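You operate a simulated robot arm through the tools that you are given. There is no shell and no other tool.

Carry out the task below with a simulated robot arm. There is one attempt and no reset: what you move stays moved.

Task
Put things in order on the clear end of the service table. At the end: the grey fluff from the clear end of the service table stands where the blue roll (marked "Bin Liners") stood; the blue roll from the clear end of the service table stands on top of the brown carton (marked "Bin Liners"); the white caster from the clear end of the service table stands on top of the white pack (marked "Wipes"); the clear bottle (marked "Carpet Wash") from the clear end of the service table stands where the red filter stood; the red filter from the clear end of the service table stands where the white caster stood; whatever was shut is shut again. Leave all else as you found it, and nothing knocked over.

Only the result counts: the job must be done as asked and must still hold three seconds after the hand-in. Knocking over, shifting, dropping, spilling or breaking anything else fails it.

Robot
A 7-joint arm with a two-finger parallel gripper, fixed in place. Base frame: the origin is on the floor under the middle of its stand, x ahead of it, y to its left, z up; the work surface is at about z = 78. Lengths are in cm, angles in rad, forces in N, time in s.
With the tool pointing down near the work surface it reaches from about 30 to 70 cm from the base axis. Its first joint turns from -1.152 to 1.152 rad. Payload 1.57 kg.
The TCP is the grasp point between the finger pads, 3 cm short of the fingertips. In the tool frame z runs along the fingers and y along their closing line. The gripper opens to 11 cm. The fingers are 2.4 cm wide and 1.2 cm thick; the gripper's body (4.8 by 11.2 cm) begins 7.8 cm behind the TCP.
Orientation is told as [roll, pitch, yaw] about the base's x, y, z axes, in that order, counted from this pose: with the fingers straight down and closing along the base's y, the tool's x points along the base's -x, its y along +y and its z along -z.

Tools
- The arm moves only by the tool arm_command. Its argument "targets" is one flat list of numbers, 7 for each row, row after row: the gripper command, from -1 (shut) to 1 (fully open), values between in proportion, then the shift along the tool's x, y, z in units of 300 mm (1.0 is 300 mm), then the turn, a rotation vector about the tool's x, y, z in units of 120 degrees (1.0 is 120 degrees). In form: [fingers, x, y, z, wx, wy, wz, fingers, x, y, z, wx, wy, wz, ...]. A call has 1 to 20 rows; each row is the pose to reach, as a shift and turn from the pose commanded when the call began, along the tool's axes at that moment. A call with a number of a shift or a turn outside -1 to 1 is refused whole. A row lasts 0.2 s, in which the tool goes at most 5 cm and 0.15 rad; a call with a longer step from one row to the next is refused whole, and so is a gripper value outside its range. A pose out of reach is approached as far as the arm can. The call stops where the force on the tool passes 40 N (or 10 N more than at its start, if that is more) or the arm is blocked; 0.2 s more then pass. The fingers move at their own pace (about 10.8 cm/s each) and stop on an object; they squeeze with about 20 N. The grip force told is the motor's: it shows also when the fingers shut on nothing. Time passes only in rows, and 0.2 s behind the last, so rows that repeat a pose let the fingers close. It gives the time, the measured TCP pose, the force on the tool (base axes), the opening and the grip force at its end, in the units of the frame above (readings bear some noise), with the torque about the TCP (base axes, N m) and any sound that the robot's microphone picked up, and new pictures: "views" is both (left out), scene, wrist or none.
- Cameras (640 x 400 px; columns grow to the right, rows downward): "scene" is fixed at [13.92, -37.59, 140.87]; the picture's right is [0.94, -0.35, 0.00], its down [-0.19, -0.50, -0.84] and it looks along [0.30, 0.79, -0.54] (base axes); focal length 369 px, centre (320, 200). "wrist" rides on the gripper at [7, 1.6, -14.1] in the tool frame; the picture's right is [-0.23, 0.97, 0.00], its down [-0.85, -0.20, -0.48] and it looks along [-0.47, -0.11, 0.88] (tool axes); focal length 222 px, centre (320, 200). There is no depth. A picture from a camera that has moved, and an enlarged one, comes with that camera's place and axes in the base frame and with its lens.
- enlarge(camera, box): a new picture of the part [left, top, right, bottom] of that camera's present view, enlarged. It takes no simulated time.
- close_job(): hands the job in; it is judged then, once.

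Nothing tells you positions but the pictures and the camera data. Unless the task says otherwise, let go and move clear before handing in.

The tools are called after ">>>" as a command line: name --argument value ..., lists and objects as JSON in quotes. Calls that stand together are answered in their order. arm_command: Moves the arm, as the interface text tells. Its arguments: {"type":"object","properties":{"targets":{"type":"array","items":{"type":"number"}},"views":{"type":"string","enum":["both","scene","wrist","none"]}},"required":["targets"]} The other tools are called the same way: enlarge (camera, box) takes an enlarged picture of a part of a camera's view; close_job () hands the job in.

At the start:

```text
clock: 0.0
tool_pos: [43.14, 13.61, 113.69]
tcp_rot: [0.0, 0.002, 0.001]
ft_force: [0.1, 0.0, -0.2]
ft_torque: [-0.01, 0.0, -0.02]
finger_gap: 11.01
grip_force: 0.1
```

scene: 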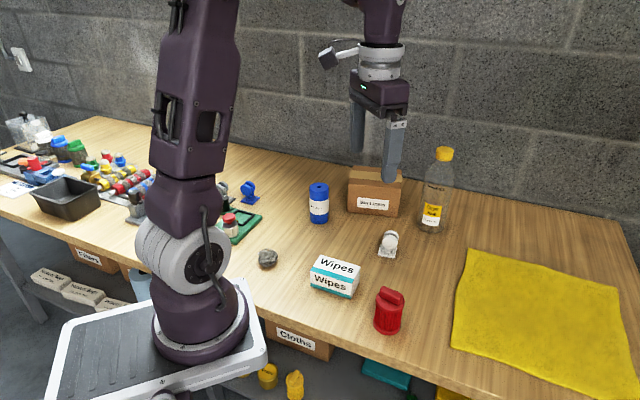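
wrist: 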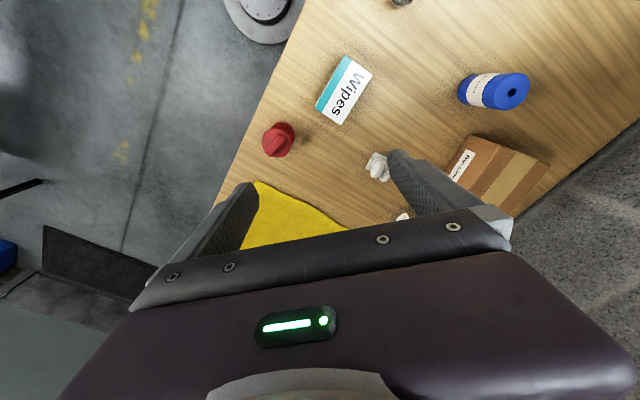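

I see the clear end with the grey fluff, blue roll, brown carton, white caster, Wipes pack, red filter and clear bottle. First I'll zoom in to locate things precisely.

>>> enlarge --camera "scene" --box '[240, 130, 480, 280]'

>>> enlarge --camera "scene" --box '[230, 220, 470, 370]'

>>> enlarge --camera "wrist" --box '[220, 0, 580, 225]'

>>> enlarge --camera "scene" --box '[0, 80, 280, 255]'

```text
2.67 times, centred on (360, 205) of scene
camera zoom: at [13.92, -37.59, 140.87], right [0.94, -0.35, 0.0], down [-0.19, -0.5, -0.84], along [0.3, 0.79, -0.54], focal length 984 px, centre (213, 187)
```

zoom: 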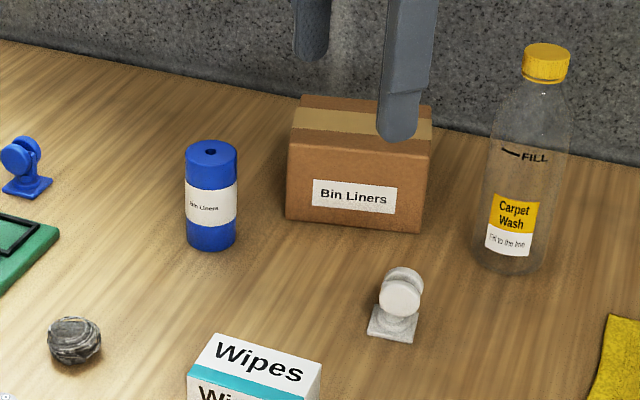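

```text
2.67 times, centred on (350, 295) of scene
camera zoom: at [13.92, -37.59, 140.87], right [0.94, -0.35, 0.0], down [-0.19, -0.5, -0.84], along [0.3, 0.79, -0.54], focal length 984 px, centre (240, -53)
```

zoom: 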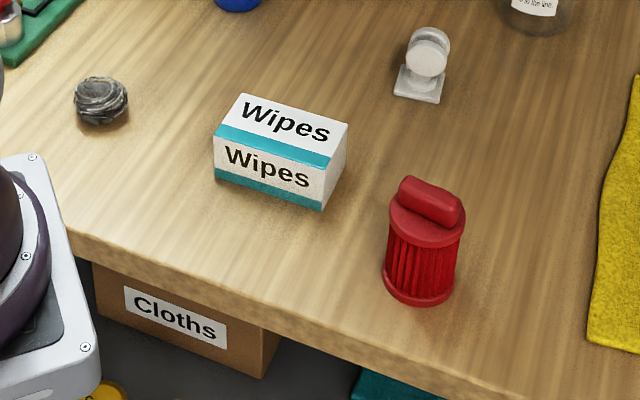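

```text
1.78 times, centred on (400, 112) of wrist
camera zoom: at [36.21, 15.31, 127.68], right [0.23, 0.97, 0.0], down [0.85, -0.2, 0.48], along [0.47, -0.11, -0.88], focal length 395 px, centre (178, 356)
```

zoom: 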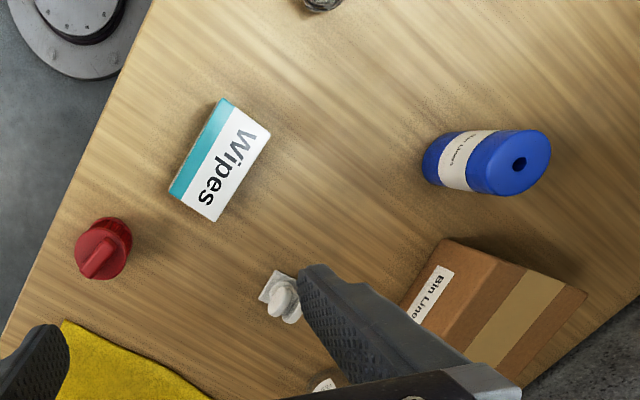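

```text
2.29 times, centred on (140, 168) of scene
camera zoom: at [13.92, -37.59, 140.87], right [0.94, -0.35, 0.0], down [-0.19, -0.5, -0.84], along [0.3, 0.79, -0.54], focal length 844 px, centre (731, 274)
```

zoom: 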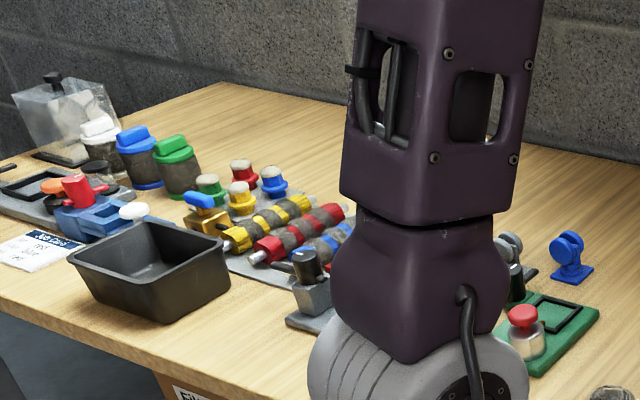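

I've got rough positions for everything; the carton and the bottle look close to the edge of reach. I'll look at the robot base and remaining parts of the view before moving.

>>> enlarge --camera "scene" --box '[40, 150, 340, 400]'

>>> enlarge --camera "scene" --box '[340, 140, 500, 240]'

>>> enlarge --camera "scene" --box '[300, 230, 460, 350]'

```text
1.60 times, centred on (190, 275) of scene
camera zoom: at [13.92, -37.59, 140.87], right [0.94, -0.35, 0.0], down [-0.19, -0.5, -0.84], along [0.3, 0.79, -0.54], focal length 590 px, centre (528, 80)
```

zoom: 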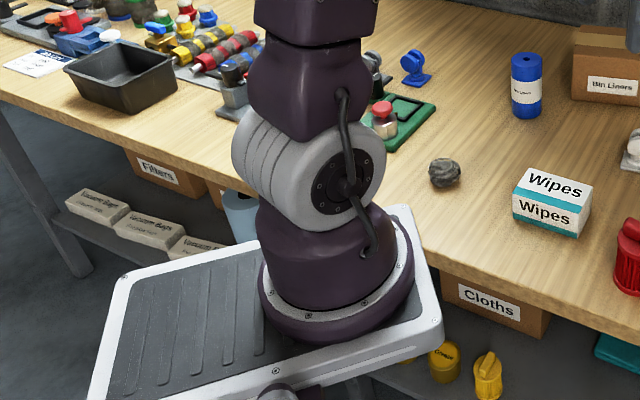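

```text
4.00 times, centred on (420, 190) of scene
camera zoom: at [13.92, -37.59, 140.87], right [0.94, -0.35, 0.0], down [-0.19, -0.5, -0.84], along [0.3, 0.79, -0.54], focal length 1476 px, centre (-80, 240)
```

zoom: 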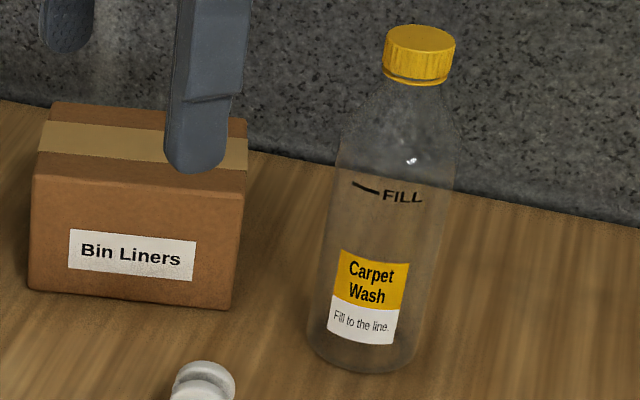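

```text
3.33 times, centred on (380, 290) of scene
camera zoom: at [13.92, -37.59, 140.87], right [0.94, -0.35, 0.0], down [-0.19, -0.5, -0.84], along [0.3, 0.79, -0.54], focal length 1230 px, centre (120, -100)
```

zoom: 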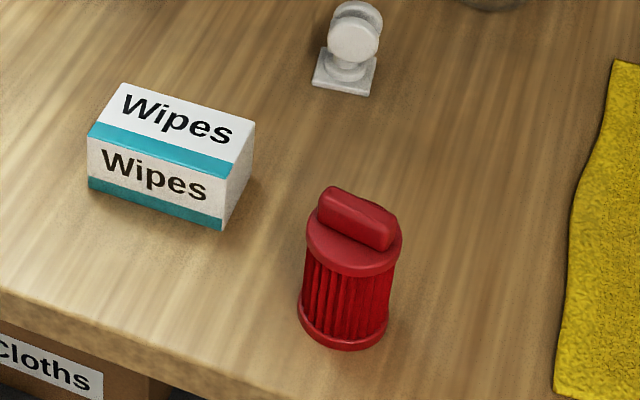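

I plan this order: roll → carton, fluff → roll's spot, caster → wipes, filter → caster's spot, bottle → filter's spot. First I move over the roll (est. x 44.5, y 45.3) for a closer look.

>>> arm_command --targets '[1, -0.0057, 0.121, 0.036, 0, 0, 0, 1, -0.0113, 0.242, 0.0725, 0, 0, 0, 1, -0.017, 0.363, 0.109, 0, 0, 0, 1, -0.0227, 0.4835, 0.145, 0, 0, 0, 1, -0.0283, 0.604, 0.181, 0, 0, 0, 1, -0.034, 0.725, 0.2175, 0, 0, 0, 1, -0.04, 0.846, 0.254, 0, 0, 0, 1, -0.0453, 0.967, 0.29, 0, 0, 0, 1, -0.0453, 0.967, 0.29, 0, 0, 0]' --views "both"

```text
clock: 2.0
tool_pos: [44.67, 42.44, 104.94]
tcp_rot: [0.0, 0.001, 0.0]
ft_force: [0.1, -0.4, 0.4]
ft_torque: [0.0, -0.01, 0.02]
finger_gap: 10.97
grip_force: 0.0
camera wrist: at [37.61, 44.22, 118.96], right [0.23, 0.97, 0.0], down [0.86, -0.2, 0.48], along [0.47, -0.11, -0.88], focal length 222 px, centre (320, 200)
```

scene: 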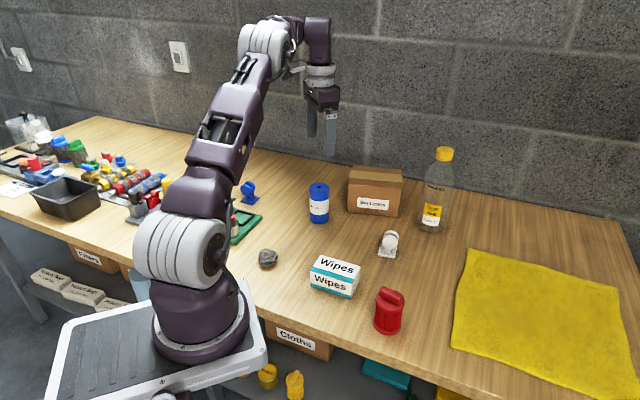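
wrist: 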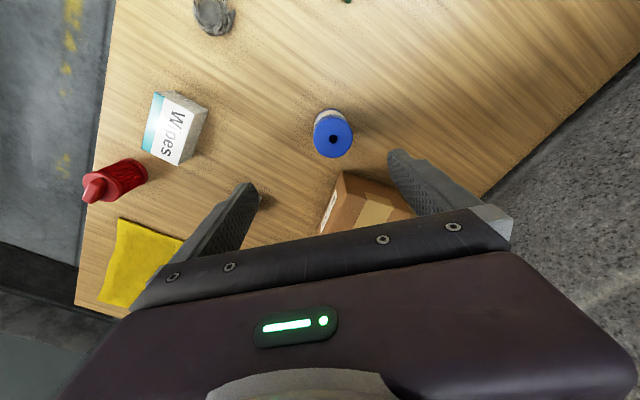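

The roll is almost below the gripper. I'll enlarge both views to measure its position precisely.

>>> enlarge --camera "wrist" --box '[260, 80, 420, 240]'

>>> enlarge --camera "scene" --box '[290, 150, 410, 225]'

>>> enlarge --camera "wrist" --box '[80, 0, 280, 220]'

```text
2.50 times, centred on (340, 160) of wrist
camera zoom: at [37.61, 44.22, 118.96], right [0.23, 0.97, 0.0], down [0.86, -0.2, 0.48], along [0.47, -0.11, -0.88], focal length 555 px, centre (270, 300)
```

zoom: 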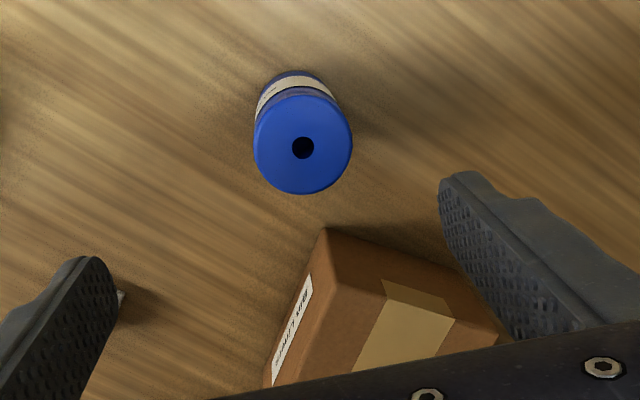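

```text
5.33 times, centred on (350, 188) of scene
camera zoom: at [13.92, -37.59, 140.87], right [0.94, -0.35, 0.0], down [-0.19, -0.5, -0.84], along [0.3, 0.79, -0.54], focal length 1968 px, centre (160, 267)
```

zoom: 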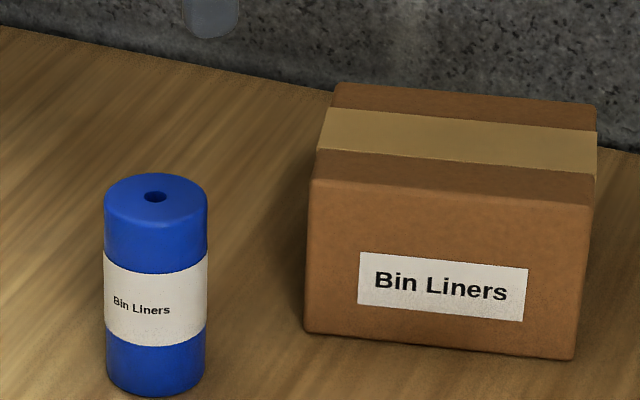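

```text
1.82 times, centred on (180, 110) of wrist
camera zoom: at [37.61, 44.22, 118.96], right [0.23, 0.97, 0.0], down [0.86, -0.2, 0.48], along [0.47, -0.11, -0.88], focal length 404 px, centre (574, 364)
```

zoom: 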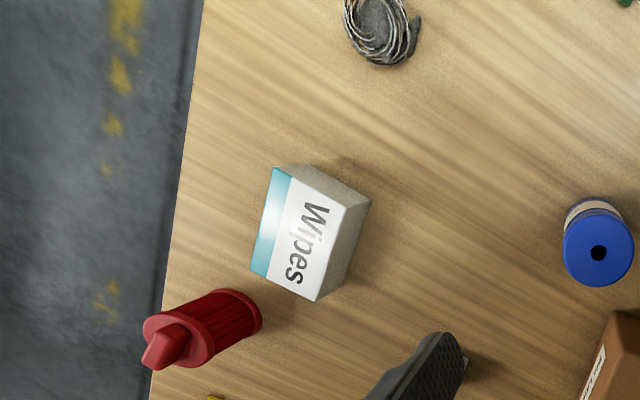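

The wrist and scene estimates differ by about 1 cm, so I'll check the gripper in the scene view to calibrate that camera.

>>> enlarge --camera "scene" --box '[270, 80, 370, 170]'

>>> enlarge --camera "wrist" --box '[310, 150, 430, 240]'

```text
4.44 times, centred on (320, 125) of scene
camera zoom: at [13.92, -37.59, 140.87], right [0.94, -0.35, 0.0], down [-0.19, -0.5, -0.84], along [0.3, 0.79, -0.54], focal length 1640 px, centre (320, 533)
```

zoom: 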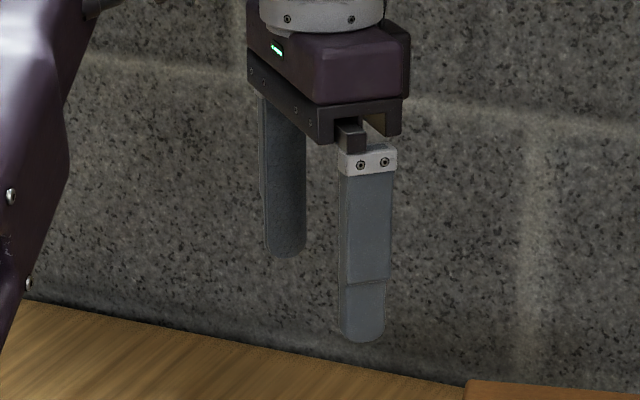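

```text
4.44 times, centred on (370, 195) of wrist
camera zoom: at [37.61, 44.22, 118.96], right [0.23, 0.97, 0.0], down [0.86, -0.2, 0.48], along [0.47, -0.11, -0.88], focal length 987 px, centre (98, 222)
```

zoom: 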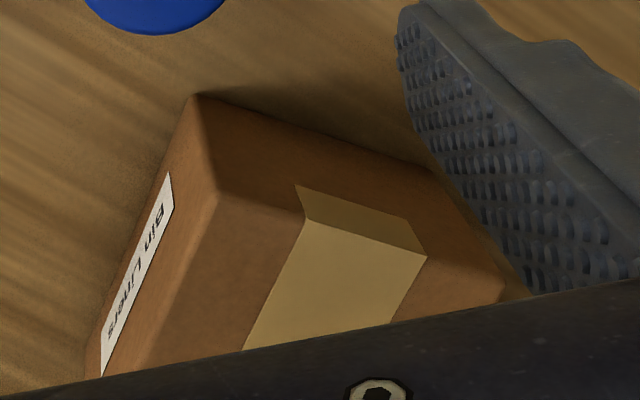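

Calibrated: roll at about (44.9, 44.6) with its top at z≈89, carton corner at (54, 44.8), top at z≈87.4. Descending around the roll with open fingers.

>>> arm_command --targets '[1, -0.005, 0.035, 0.06, 0, 0, 0, 1, -0.01, 0.07, 0.15, 0, 0, 0, 1, -0.01, 0.07, 0.25, 0, 0, 0, 1, -0.01, 0.07, 0.35, 0, 0, 0, 1, -0.01, 0.07, 0.45, 0, 0, 0, 1, -0.01, 0.07, 0.53, 0, 0, 0, 1, -0.01, 0.07, 0.59, 0, 0, 0, 1, -0.01, 0.07, 0.64, 0, 0, 0, 1, -0.01, 0.07, 0.64, 0, 0, 0]' --views "both"

```text
clock: 4.0
tool_pos: [44.76, 44.72, 85.63]
tcp_rot: [-0.001, -0.001, 0.001]
ft_force: [0.2, 0.1, -0.7]
ft_torque: [0.02, 0.0, 0.0]
finger_gap: 10.99
grip_force: 0.0
camera wrist: at [37.86, 46.39, 99.74], right [0.23, 0.97, 0.0], down [0.85, -0.2, 0.48], along [0.47, -0.11, -0.88], focal length 222 px, centre (320, 200)
```

scene: 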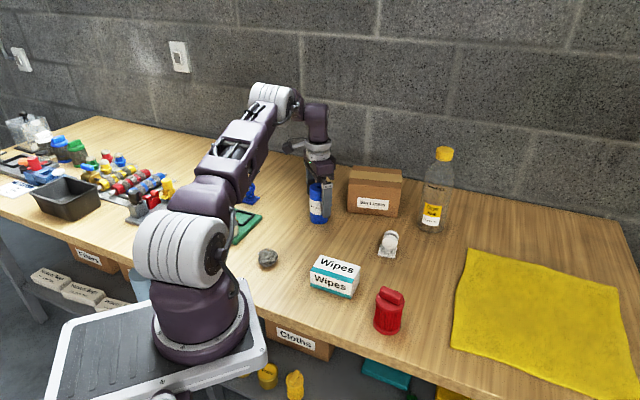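
wrist: 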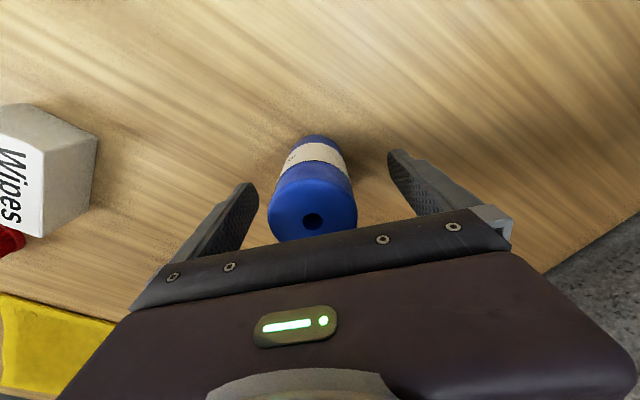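

The fingers straddle the roll, which the wrist view puts at (44.8, 44.3). Closing and lifting straight up.

>>> arm_command --targets '[-1, 0, 0, 0, 0, 0, 0, -1, 0, 0, 0, 0, 0, 0, -1, 0, 0, 0, 0, 0, 0, -1, 0, 0, 0, 0, 0, 0, -1, 0, 0, 0, 0, 0, 0, -1, 0, 0, -0.03, 0, 0, 0, -1, 0, 0, -0.09, 0, 0, 0, -1, 0, 0, -0.18, 0, 0, 0, -1, 0, 0, -0.28, 0, 0, 0, -1, 0, 0, -0.38, 0, 0, 0, -1, 0, 0, -0.47, 0, 0, 0, -1, 0, 0, -0.53, 0, 0, 0, -1, 0, 0, -0.53, 0, 0, 0]' --views "both"

```text
clock: 6.8
tool_pos: [44.71, 44.72, 101.61]
tcp_rot: [-0.002, 0.001, -0.002]
ft_force: [0.4, 0.3, -1.0]
ft_torque: [0.01, -0.03, -0.02]
finger_gap: 5.29
grip_force: 20.2
camera wrist: at [37.7, 46.42, 115.67], right [0.23, 0.97, 0.0], down [0.85, -0.2, 0.48], along [0.47, -0.11, -0.88], focal length 222 px, centre (320, 200)
```

scene: 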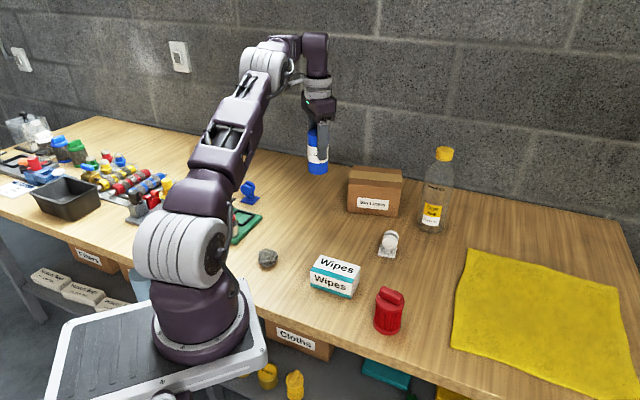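
wrist: 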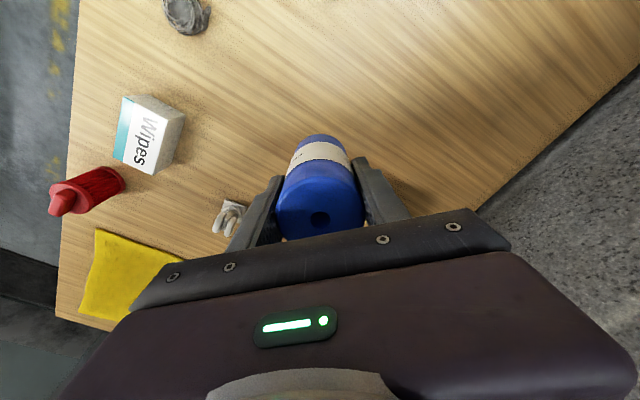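

Roll is gripped (gap 5.29). Carrying it over the carton centre, about (63.2, 46).

>>> arm_command --targets '[-1, -0.06, 0.004, 0, 0, 0, 0, -1, -0.15, 0.01, 0, 0, 0, 0, -1, -0.25, 0.018, 0, 0, 0, 0, -1, -0.35, 0.025, 0, 0, 0, 0, -1, -0.45, 0.032, 0, 0, 0, 0, -1, -0.54, 0.038, 0, 0, 0, 0, -1, -0.6, 0.043, 0, 0, 0, 0, -1, -0.617, 0.043, 0, 0, 0, 0, -1, -0.617, 0.043, 0, 0, 0, 0]' --views "both"

```text
clock: 8.8
tool_pos: [54.19, 38.03, 100.63]
tcp_rot: [-0.001, 0.0, 0.001]
ft_force: [-0.1, -0.5, -2.1]
ft_torque: [0.0, 0.01, 0.02]
finger_gap: 5.29
grip_force: 19.8
out of reach, approached as far as the arm can: row 2, 3, 4, 5, 6, 7, 8, 9
camera wrist: at [47.24, 39.79, 114.74], right [0.23, 0.97, 0.0], down [0.86, -0.2, 0.48], along [0.47, -0.11, -0.88], focal length 222 px, centre (320, 200)
```

scene: 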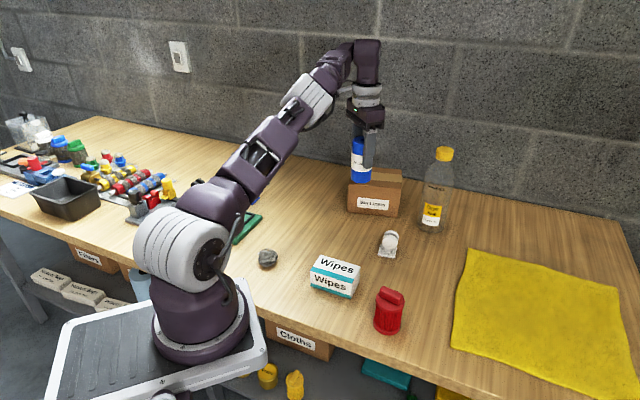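
wrist: 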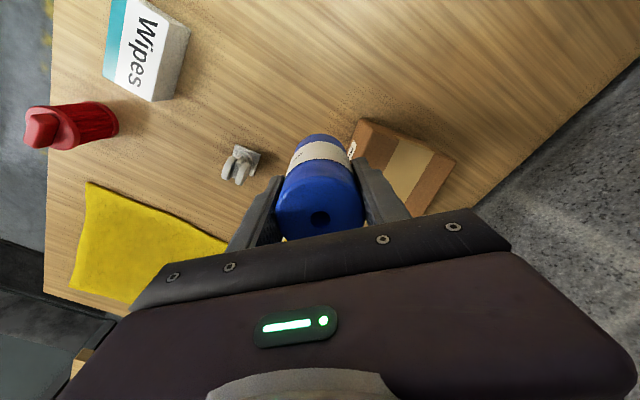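

The carton is beyond vertical reach at that height, so I need to regrasp the roll with the tool tilted outward. First I'll bring the roll back over its own spot and check how the commanded pose behaves after the clamp.

>>> arm_command --targets '[-1, 0.06, 0.045, -0.007, 0, 0, 0, -1, 0.12, 0.09, -0.014, 0, 0, 0, -1, 0.19, 0.134, -0.02, 0, 0, 0, -1, 0.255, 0.18, -0.027, 0, 0, 0, -1, 0.317, 0.223, -0.033, 0, 0, 0, -1, 0.317, 0.223, -0.033, 0, 0, 0]' --views "none"

```text
clock: 10.2
tool_pos: [44.55, 44.51, 101.56]
tcp_rot: [0.001, 0.001, 0.0]
ft_force: [-0.9, 0.1, -2.7]
ft_torque: [0.0, 0.02, -0.01]
finger_gap: 5.27
grip_force: 20.2
```

The commanded pose is the clamped one, so the arm is back above the roll's spot. I'll lower the roll, release it, and rise.

>>> arm_command --targets '[-1, -0.003, 0, 0.08, 0, 0, 0, -1, -0.005, 0, 0.18, 0, 0, 0, -1, -0.005, 0, 0.28, 0, 0, 0, -1, -0.005, 0, 0.38, 0, 0, 0, -1, -0.005, 0, 0.46, 0, 0, 0, -1, -0.005, 0, 0.505, 0, 0, 0, -1, -0.005, 0, 0.52, 0, 0, 0, -1, -0.005, 0, 0.529, 0, 0, 0, -1, -0.005, 0, 0.529, 0, 0, 0]' --views "scene"

```text
clock: 12.2
tool_pos: [44.78, 44.53, 85.75]
tcp_rot: [0.002, -0.001, -0.001]
ft_force: [-2.5, -1.5, 10.4]
ft_torque: [-0.16, 0.32, 0.09]
finger_gap: 5.28
grip_force: 19.6
```

scene: 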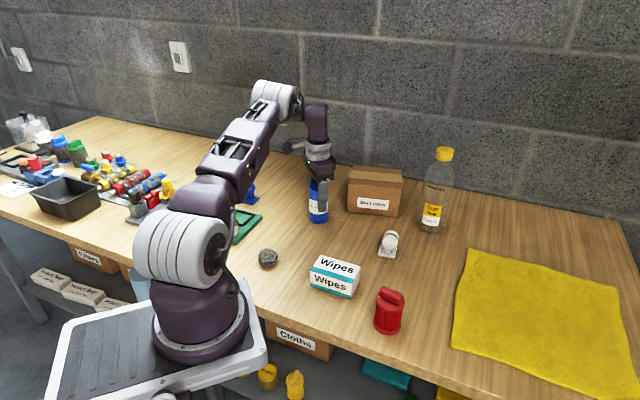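

Roll is resting on the table. Releasing, rising, and yawing the tool to face the carton direction (0.68 rad).

>>> arm_command --targets '[1, 0, 0, 0, 0, 0, 0, 1, 0, 0, 0, 0, 0, 0, 1, 0, 0, 0, 0, 0, 0, 1, 0, 0, -0.1, 0, 0, 0, 1, 0, 0, -0.23, 0, 0, 0, 1, 0, 0, -0.36, 0, 0, 0, 1, 0, 0, -0.48, 0, 0, 0, 1, 0, 0, -0.52, 0, 0, -0.06, 1, 0, 0, -0.52, 0, 0, -0.13, 1, 0, 0, -0.52, 0, 0, -0.195, 1, 0, 0, -0.52, 0, 0, -0.26, 1, 0, 0, -0.52, 0, 0, -0.3247, 1, 0, 0, -0.52, 0, 0, -0.3247]' --views "both"

```text
clock: 15.0
tool_pos: [44.74, 44.4, 101.33]
tcp_rot: [0.0, -0.001, 0.682]
ft_force: [-0.5, -0.9, 0.3]
ft_torque: [-0.01, -0.02, 0.0]
finger_gap: 11.02
grip_force: 0.0
camera wrist: at [38.41, 41.43, 115.41], right [-0.44, 0.9, 0.0], down [0.79, 0.38, 0.48], along [0.43, 0.21, -0.88], focal length 222 px, centre (320, 200)
```

scene: 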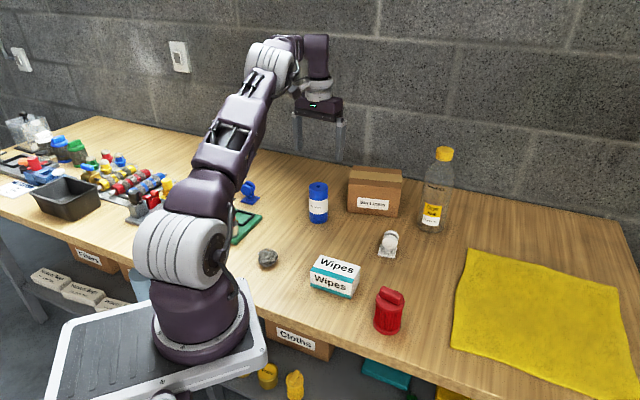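
wrist: 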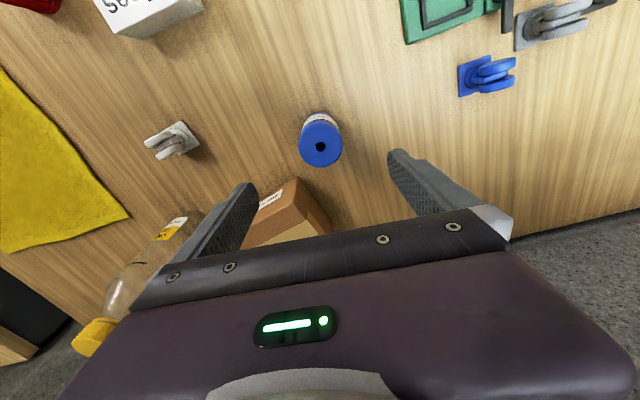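

Tilting the tool 0.6 rad outward while moving to a pre-grasp point inward of the roll.

>>> arm_command --targets '[1, 0.045, 0, 0, 0, -0.05, 0, 1, 0.09, 0, 0, 0, -0.1, 0, 1, 0.135, 0, 0.04, 0, -0.15, 0, 1, 0.18, 0, 0.1, 0, -0.2, 0, 1, 0.224, 0.001, 0.16, 0, -0.25, 0, 1, 0.224, 0.001, 0.2133, 0, -0.2865, 0, 1, 0.224, 0.001, 0.2133, 0, -0.2865, 0]' --views "both"

```text
clock: 16.6
tool_pos: [39.54, 40.22, 94.81]
tcp_rot: [0.0, -0.599, 0.679]
ft_force: [-0.8, -0.1, 0.1]
ft_torque: [-0.02, -0.02, -0.03]
finger_gap: 11.0
grip_force: 0.1
out of reach, approached as far as the arm can: row 5, 6
camera wrist: at [27.86, 32.97, 102.55], right [-0.47, 0.88, 0.13], down [0.47, 0.12, 0.88], along [0.75, 0.47, -0.46], focal length 222 px, centre (320, 200)
```

scene: 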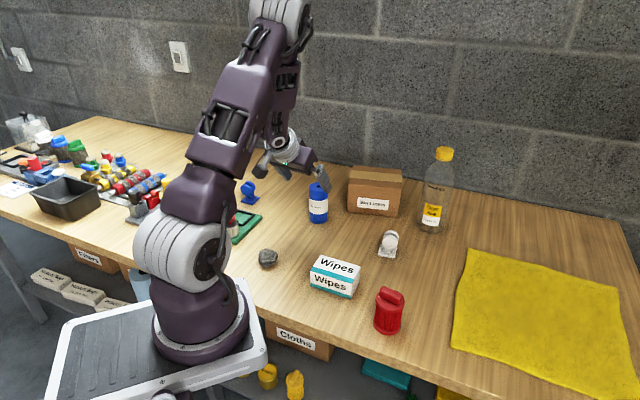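
wrist: 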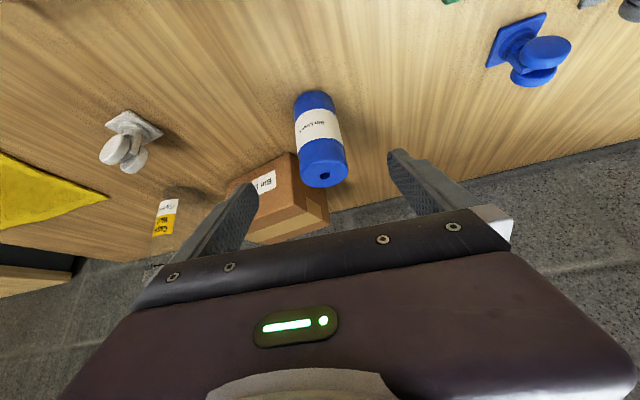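

Tilt reached and the roll sits on the tool's centre line. Advancing 12 cm along the fingers to straddle it.

>>> arm_command --targets '[1, 0, 0, 0.08, 0, 0, 0, 1, 0, 0, 0.17, 0, 0, 0, 1, 0, 0, 0.26, 0, 0, 0, 1, 0, 0, 0.33, 0, 0, 0, 1, 0, 0, 0.38, 0, 0, 0, 1, 0, 0, 0.4, 0, 0, 0, 1, 0, 0, 0.4, 0, 0, 0]' --views "both"

```text
clock: 18.2
tool_pos: [44.88, 44.66, 84.89]
tcp_rot: [0.001, -0.601, 0.682]
ft_force: [0.0, 0.1, -0.2]
ft_torque: [-0.03, -0.02, -0.01]
finger_gap: 11.01
grip_force: 0.0
camera wrist: at [33.24, 37.35, 92.61], right [-0.47, 0.88, 0.13], down [0.46, 0.12, 0.88], along [0.75, 0.47, -0.46], focal length 222 px, centre (320, 200)
```

scene: 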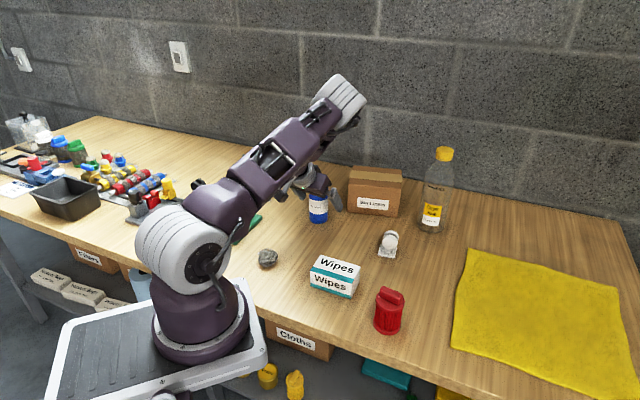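
wrist: 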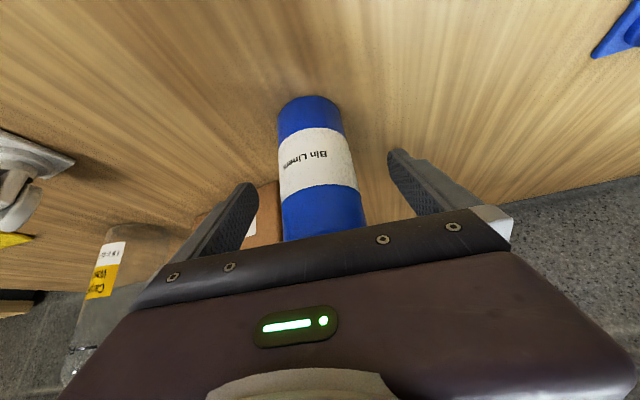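

Aligned. Closing on the roll and lifting it vertically with the tilt kept.

>>> arm_command --targets '[-1, 0, 0, 0, 0, 0, 0, -1, 0, 0, 0, 0, 0, 0, -1, 0, 0, 0, 0, 0, 0, -1, 0, 0, 0, 0, 0, 0, -1, 0, 0, 0, 0, 0, 0, -1, -0.0188, 0, -0.0275, 0, 0, 0, -1, -0.0565, 0, -0.0825, 0, 0, 0, -1, -0.0942, 0, -0.1375, 0, 0, 0, -1, -0.1318, 0, -0.1925, 0, 0, 0, -1, -0.1695, 0, -0.2475, 0, 0, 0, -1, -0.2072, 0, -0.3025, 0, 0, 0, -1, -0.2448, 0, -0.3575, 0, 0, 0, -1, -0.2448, 0, -0.3575, 0, 0, 0]' --views "both"

```text
clock: 21.0
tool_pos: [44.69, 44.55, 98.04]
tcp_rot: [0.001, -0.599, 0.68]
ft_force: [0.2, 0.6, -1.6]
ft_torque: [-0.01, 0.01, -0.01]
finger_gap: 5.28
grip_force: 20.4
camera wrist: at [33.08, 37.27, 105.72], right [-0.47, 0.87, 0.13], down [0.46, 0.12, 0.88], along [0.75, 0.47, -0.46], focal length 222 px, centre (320, 200)
```

scene: 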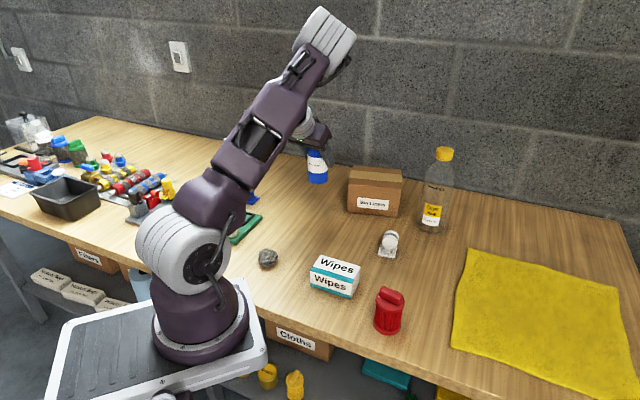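
wrist: 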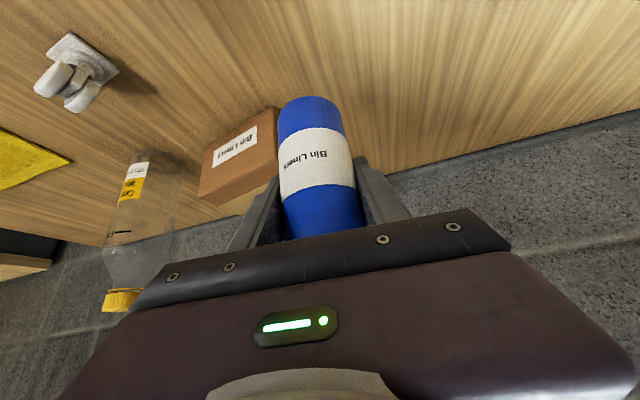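

Roll is held upright with its bottom about 3.6 cm above the carton's top level. Moving it over the carton, to about (62.5, 46).

>>> arm_command --targets '[-1, -0.03, -0.0245, 0.0205, 0, 0, 0, -1, -0.09, -0.075, 0.062, 0, 0, 0, -1, -0.155, -0.128, 0.106, 0, 0, 0, -1, -0.22, -0.182, 0.1505, 0, 0, 0, -1, -0.285, -0.2355, 0.195, 0, 0, 0, -1, -0.345, -0.285, 0.236, 0, 0, 0, -1, -0.39, -0.322, 0.2668, 0, 0, 0, -1, -0.4058, -0.3353, 0.2776, 0, 0, 0, -1, -0.4058, -0.3353, 0.2776, 0, 0, 0]' --views "both"

```text
clock: 23.0
tool_pos: [62.84, 46.13, 97.96]
tcp_rot: [0.002, -0.601, 0.681]
ft_force: [0.0, 0.0, -2.3]
ft_torque: [0.0, -0.01, 0.02]
finger_gap: 5.26
grip_force: 19.7
camera wrist: at [51.02, 38.81, 105.59], right [-0.47, 0.88, 0.13], down [0.46, 0.12, 0.88], along [0.75, 0.47, -0.46], focal length 222 px, centre (320, 200)
```

scene: 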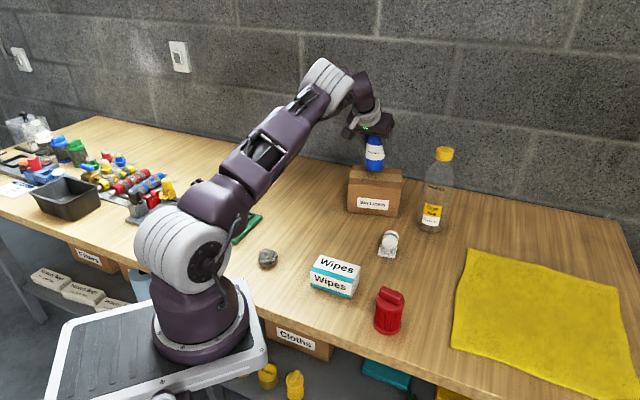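
wrist: 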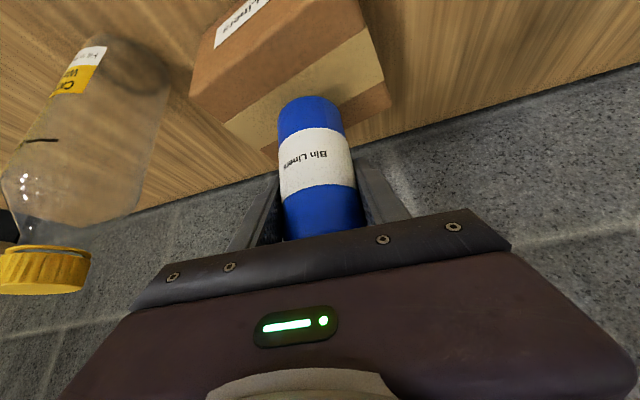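

Reached. I'll zoom in to confirm the roll is over the carton's top before lowering.

>>> enlarge --camera "scene" --box '[320, 110, 440, 220]'

>>> enlarge --camera "wrist" --box '[180, 0, 420, 220]'

```text
3.64 times, centred on (380, 165) of scene
camera zoom: at [13.93, -37.59, 140.87], right [0.94, -0.35, 0.0], down [-0.19, -0.5, -0.84], along [0.3, 0.79, -0.54], focal length 1342 px, centre (102, 327)
```

zoom: 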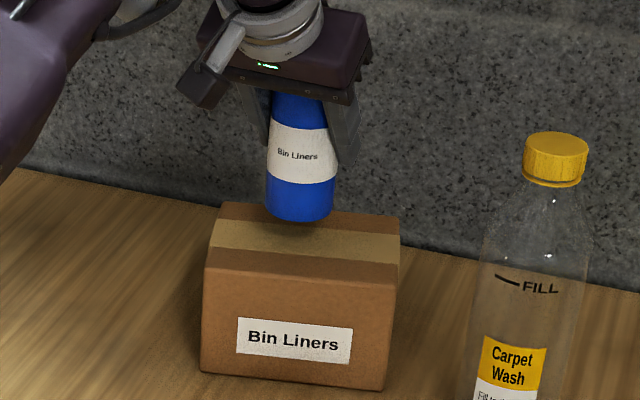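

```text
1.82 times, centred on (300, 110) of wrist
camera zoom: at [51.02, 38.81, 105.59], right [-0.47, 0.88, 0.13], down [0.46, 0.12, 0.88], along [0.75, 0.47, -0.46], focal length 404 px, centre (356, 364)
```

zoom: 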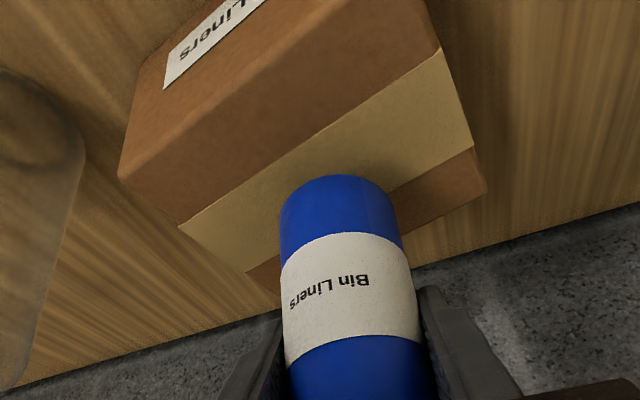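

The roll will land near the middle of the carton top. Lowering gently by 3.4 cm.

>>> arm_command --targets '[-1, 0.0188, 0, 0.0275, 0, 0, 0, -1, 0.0376, 0, 0.055, 0, 0, 0, -1, 0.0527, 0, 0.077, 0, 0, 0, -1, 0.0602, 0, 0.088, 0, 0, 0, -1, 0.064, 0, 0.0935, 0, 0, 0, -1, 0.064, 0, 0.0935, 0, 0, 0]' --views "scene"

>>> enlarge --camera "scene" --box '[320, 110, 440, 220]'

```text
clock: 24.4
tool_pos: [62.8, 46.12, 94.82]
tcp_rot: [0.0, -0.604, 0.681]
ft_force: [0.9, 0.8, 12.8]
ft_torque: [-0.01, -0.1, -0.17]
finger_gap: 5.25
grip_force: 20.1
```

scene: 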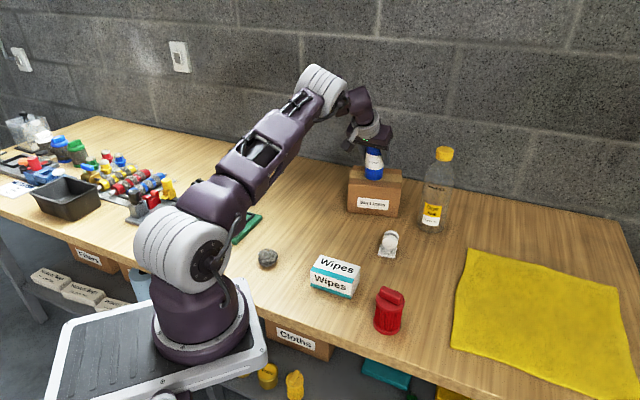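

```text
3.64 times, centred on (380, 165) of scene
camera zoom: at [13.9, -37.61, 140.87], right [0.94, -0.35, 0.0], down [-0.19, -0.5, -0.84], along [0.3, 0.79, -0.54], focal length 1342 px, centre (102, 327)
```

zoom: 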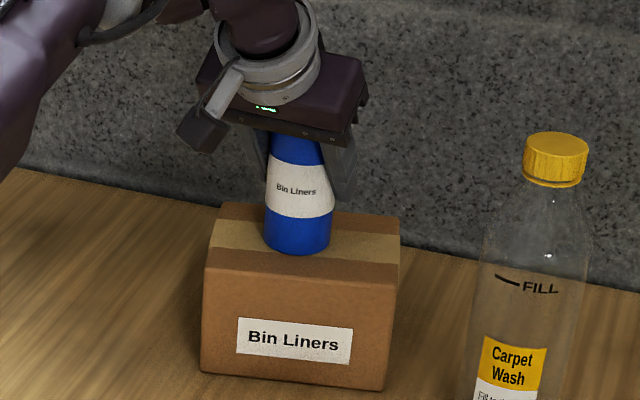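

Contact at the carton top (12.8 N). Easing off slightly, opening, and retreating back along the tool axis.

>>> arm_command --targets '[-1, -0.0038, 0, -0.0055, 0, 0, 0, 0.2, -0.0038, 0, -0.0055, 0, 0, 0, 1, -0.0038, 0, -0.0055, 0, 0, 0, 1, -0.0038, 0, -0.0055, 0, 0, 0, 1, -0.0038, 0, -0.0055, 0, 0, 0, 1, -0.0038, 0, -0.06, 0, 0, 0, 1, -0.0038, 0, -0.15, 0, 0, 0, 1, -0.0038, 0, -0.25, 0, 0, 0, 1, -0.0038, 0, -0.36, 0, 0, 0, 1, -0.0038, 0, -0.46, 0, 0, 0, 1, -0.0038, 0, -0.5, 0, 0, 0, 1, -0.0038, 0, -0.5, 0, 0, 0]' --views "both"

>>> enlarge --camera "scene" --box '[320, 110, 440, 220]'

```text
clock: 27.0
tool_pos: [56.03, 40.63, 107.17]
tcp_rot: [-0.001, -0.602, 0.683]
ft_force: [0.0, 0.3, 0.6]
ft_torque: [0.0, 0.01, 0.02]
finger_gap: 11.01
grip_force: 0.1
camera wrist: at [44.37, 33.46, 114.82], right [-0.47, 0.88, 0.13], down [0.46, 0.12, 0.88], along [0.75, 0.47, -0.46], focal length 222 px, centre (320, 200)
```

scene: 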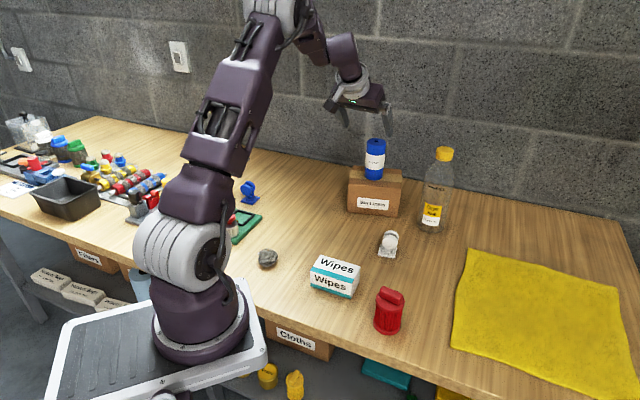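
wrist: 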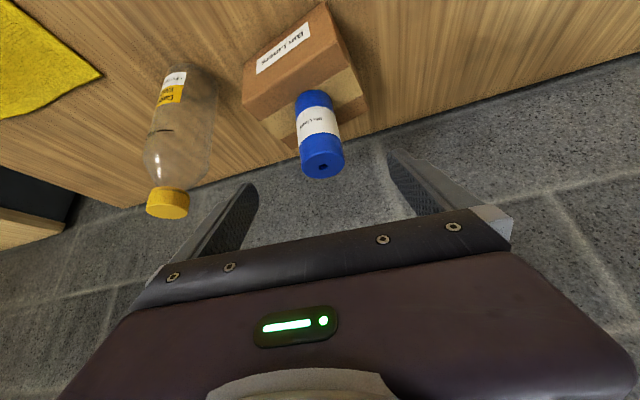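

```text
3.64 times, centred on (380, 165) of scene
camera zoom: at [13.92, -37.59, 140.87], right [0.94, -0.35, 0.0], down [-0.19, -0.5, -0.84], along [0.3, 0.79, -0.54], focal length 1342 px, centre (102, 327)
```

zoom: 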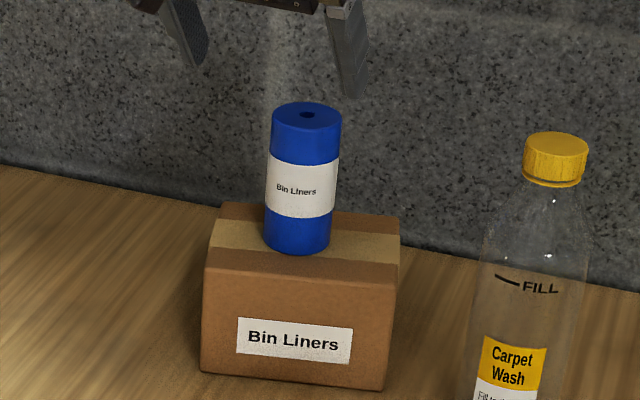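

The roll stands on the carton. Next is the fluff (about (26.5, 32)): I'll retract and straighten the tool to vertical.

>>> arm_command --targets '[1, 0.063, 0.032, -0.033, 0, 0.036, 0, 1, 0.126, 0.0645, -0.066, 0, 0.072, 0, 1, 0.189, 0.097, -0.099, 0, 0.1075, 0, 1, 0.251, 0.129, -0.1315, 0, 0.1433, 0, 1, 0.314, 0.161, -0.164, 0, 0.179, 0, 1, 0.377, 0.1935, -0.197, 0, 0.215, 0, 1, 0.44, 0.226, -0.23, 0, 0.251, 0, 1, 0.5026, 0.258, -0.263, 0, 0.2865, 0, 1, 0.5026, 0.258, -0.263, 0, 0.2865, 0]' --views "both"

```text
clock: 29.0
tool_pos: [37.9, 36.2, 104.97]
tcp_rot: [0.0, 0.001, 0.682]
ft_force: [0.1, 0.3, 0.4]
ft_torque: [0.0, 0.03, 0.03]
finger_gap: 11.02
grip_force: 0.0
camera wrist: at [31.53, 33.1, 119.04], right [-0.44, 0.9, 0.0], down [0.79, 0.38, 0.48], along [0.43, 0.21, -0.88], focal length 222 px, centre (320, 200)
```

scene: 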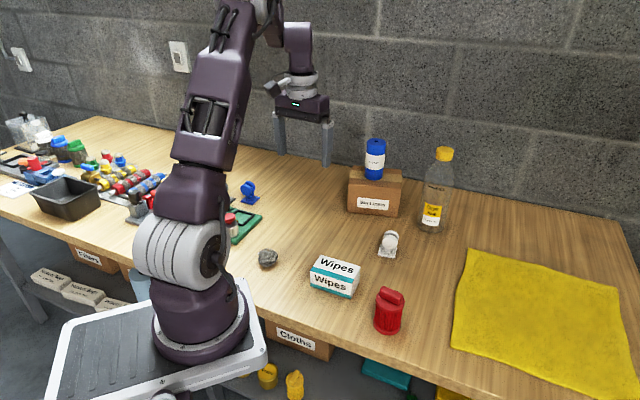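
wrist: 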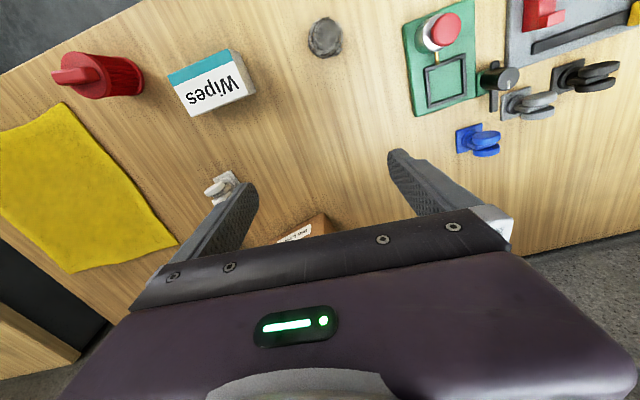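

Vertical again. The fluff appears at about (26.4, 31.6); I'll zoom in for shape before approaching.

>>> enlarge --camera "wrist" --box '[280, 0, 380, 70]'

>>> enlarge --camera "scene" --box '[225, 225, 315, 285]'

```text
5.71 times, centred on (330, 35) of wrist
camera zoom: at [31.53, 33.1, 119.04], right [-0.44, 0.9, 0.0], down [0.79, 0.38, 0.48], along [0.43, 0.21, -0.88], focal length 1269 px, centre (263, 1143)
```

zoom: 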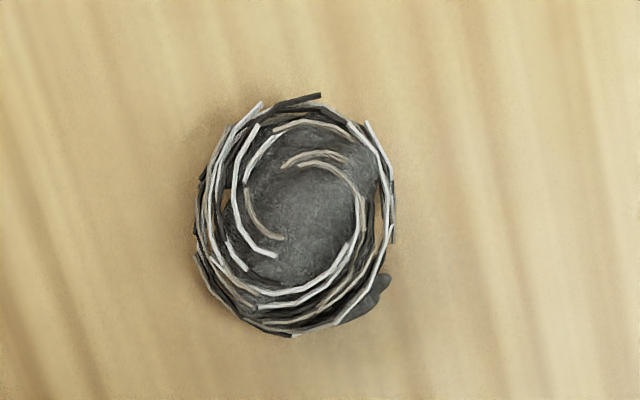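

```text
6.67 times, centred on (270, 255) of scene
camera zoom: at [13.92, -37.59, 140.87], right [0.94, -0.35, 0.0], down [-0.19, -0.5, -0.84], along [0.3, 0.79, -0.54], focal length 2461 px, centre (653, -167)
```

zoom: 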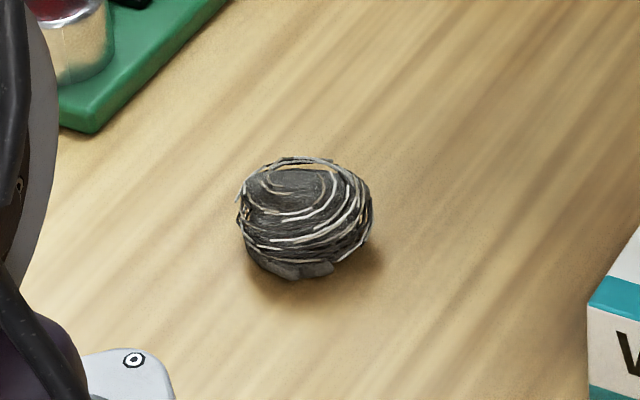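

Fluff is a ~5 cm ball. Moving above it.

>>> arm_command --targets '[1, 0.065, 0.02, 0.072, 0, 0, 0, 1, 0.131, 0.041, 0.144, 0, 0, 0, 1, 0.197, 0.061, 0.2165, 0, 0, 0, 1, 0.263, 0.081, 0.289, 0, 0, 0, 1, 0.329, 0.1015, 0.361, 0, 0, 0, 1, 0.3945, 0.1218, 0.433, 0, 0, 0, 1, 0.3945, 0.1218, 0.433, 0, 0, 0]' --views "both"

```text
clock: 30.6
tool_pos: [26.64, 31.53, 91.86]
tcp_rot: [0.0, 0.0, 0.68]
ft_force: [0.0, -0.1, -0.3]
ft_torque: [0.0, -0.03, -0.02]
finger_gap: 10.99
grip_force: 0.1
camera wrist: at [20.21, 28.48, 106.01], right [-0.44, 0.9, 0.0], down [0.79, 0.38, 0.48], along [0.43, 0.21, -0.88], focal length 222 px, centre (320, 200)
```

scene: 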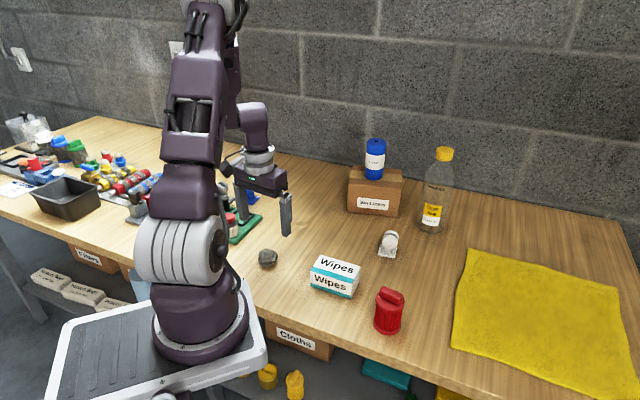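
wrist: 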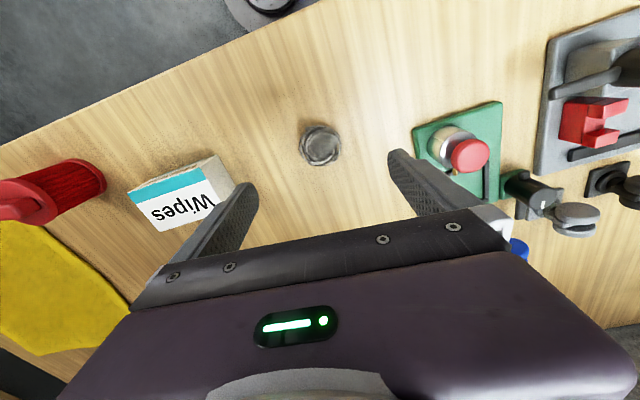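

Fluff is directly below at (26.4, 31.5). Narrowing the opening to 8 cm, descending, closing, and lifting.

>>> arm_command --targets '[0.45, 0.003, 0, 0.06, 0, 0, 0, 0.45, 0.006, 0, 0.13, 0, 0, 0, 0.45, 0.006, 0, 0.2, 0, 0, 0, 0.45, 0.006, 0, 0.26, 0, 0, 0, 0.45, 0.006, 0, 0.31, 0, 0, 0, 0.45, 0.006, 0, 0.335, 0, 0, 0, 0.45, 0.006, 0, 0.342, 0, 0, 0, 0.45, 0.006, 0, 0.342, 0, 0, 0]' --views "both"

```text
clock: 32.4
tool_pos: [26.48, 31.37, 81.78]
tcp_rot: [0.001, 0.0, 0.677]
ft_force: [-0.3, -1.0, -0.4]
ft_torque: [-0.02, -0.01, 0.01]
finger_gap: 7.99
grip_force: 0.0
out of reach, approached as far as the arm can: row 5
camera wrist: at [20.09, 28.39, 95.79], right [-0.44, 0.9, 0.0], down [0.79, 0.38, 0.48], along [0.43, 0.21, -0.88], focal length 222 px, centre (320, 200)
```

scene: 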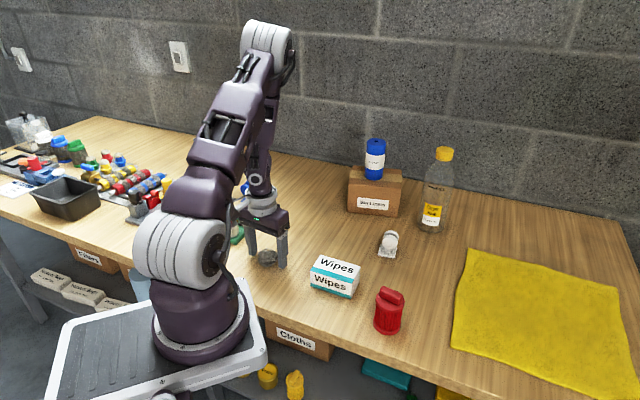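
wrist: 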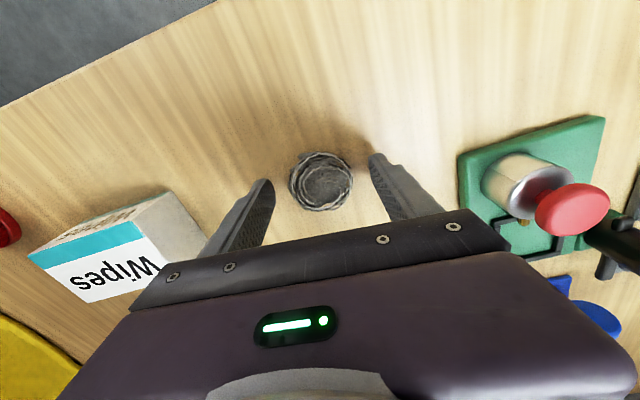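

Centered on the fluff. Closing gently and lifting 10 cm.

>>> arm_command --targets '[-0.2, 0, 0, 0, 0, 0, 0, -0.4, 0, 0, 0, 0, 0, 0, -0.6, 0, 0, 0, 0, 0, 0, -0.8, 0, 0, 0, 0, 0, 0, -0.8, 0, 0, 0, 0, 0, 0, -0.8, 0, 0, -0.03, 0, 0, 0, -0.8, 0, 0, -0.09, 0, 0, 0, -0.8, 0, 0, -0.17, 0, 0, 0, -0.8, 0, 0, -0.25, 0, 0, 0, -0.8, 0, 0, -0.33, 0, 0, 0, -0.8, 0, 0, -0.33, 0, 0, 0]' --views "both"

```text
clock: 34.8
tool_pos: [26.56, 31.52, 91.64]
tcp_rot: [0.001, -0.001, 0.68]
ft_force: [0.4, 0.3, 0.3]
ft_torque: [0.01, 0.02, 0.02]
finger_gap: 4.25
grip_force: 19.6
camera wrist: at [20.1, 28.46, 105.6], right [-0.44, 0.9, 0.0], down [0.79, 0.38, 0.48], along [0.43, 0.21, -0.88], focal length 222 px, centre (320, 200)
```

scene: 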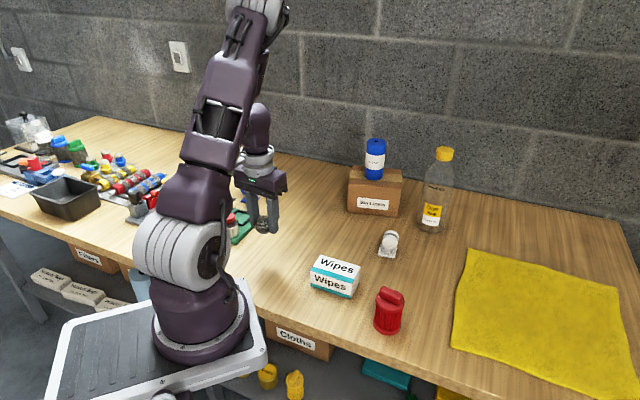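
wrist: 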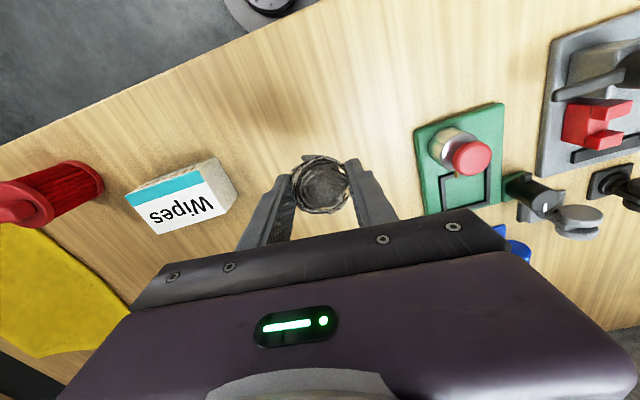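

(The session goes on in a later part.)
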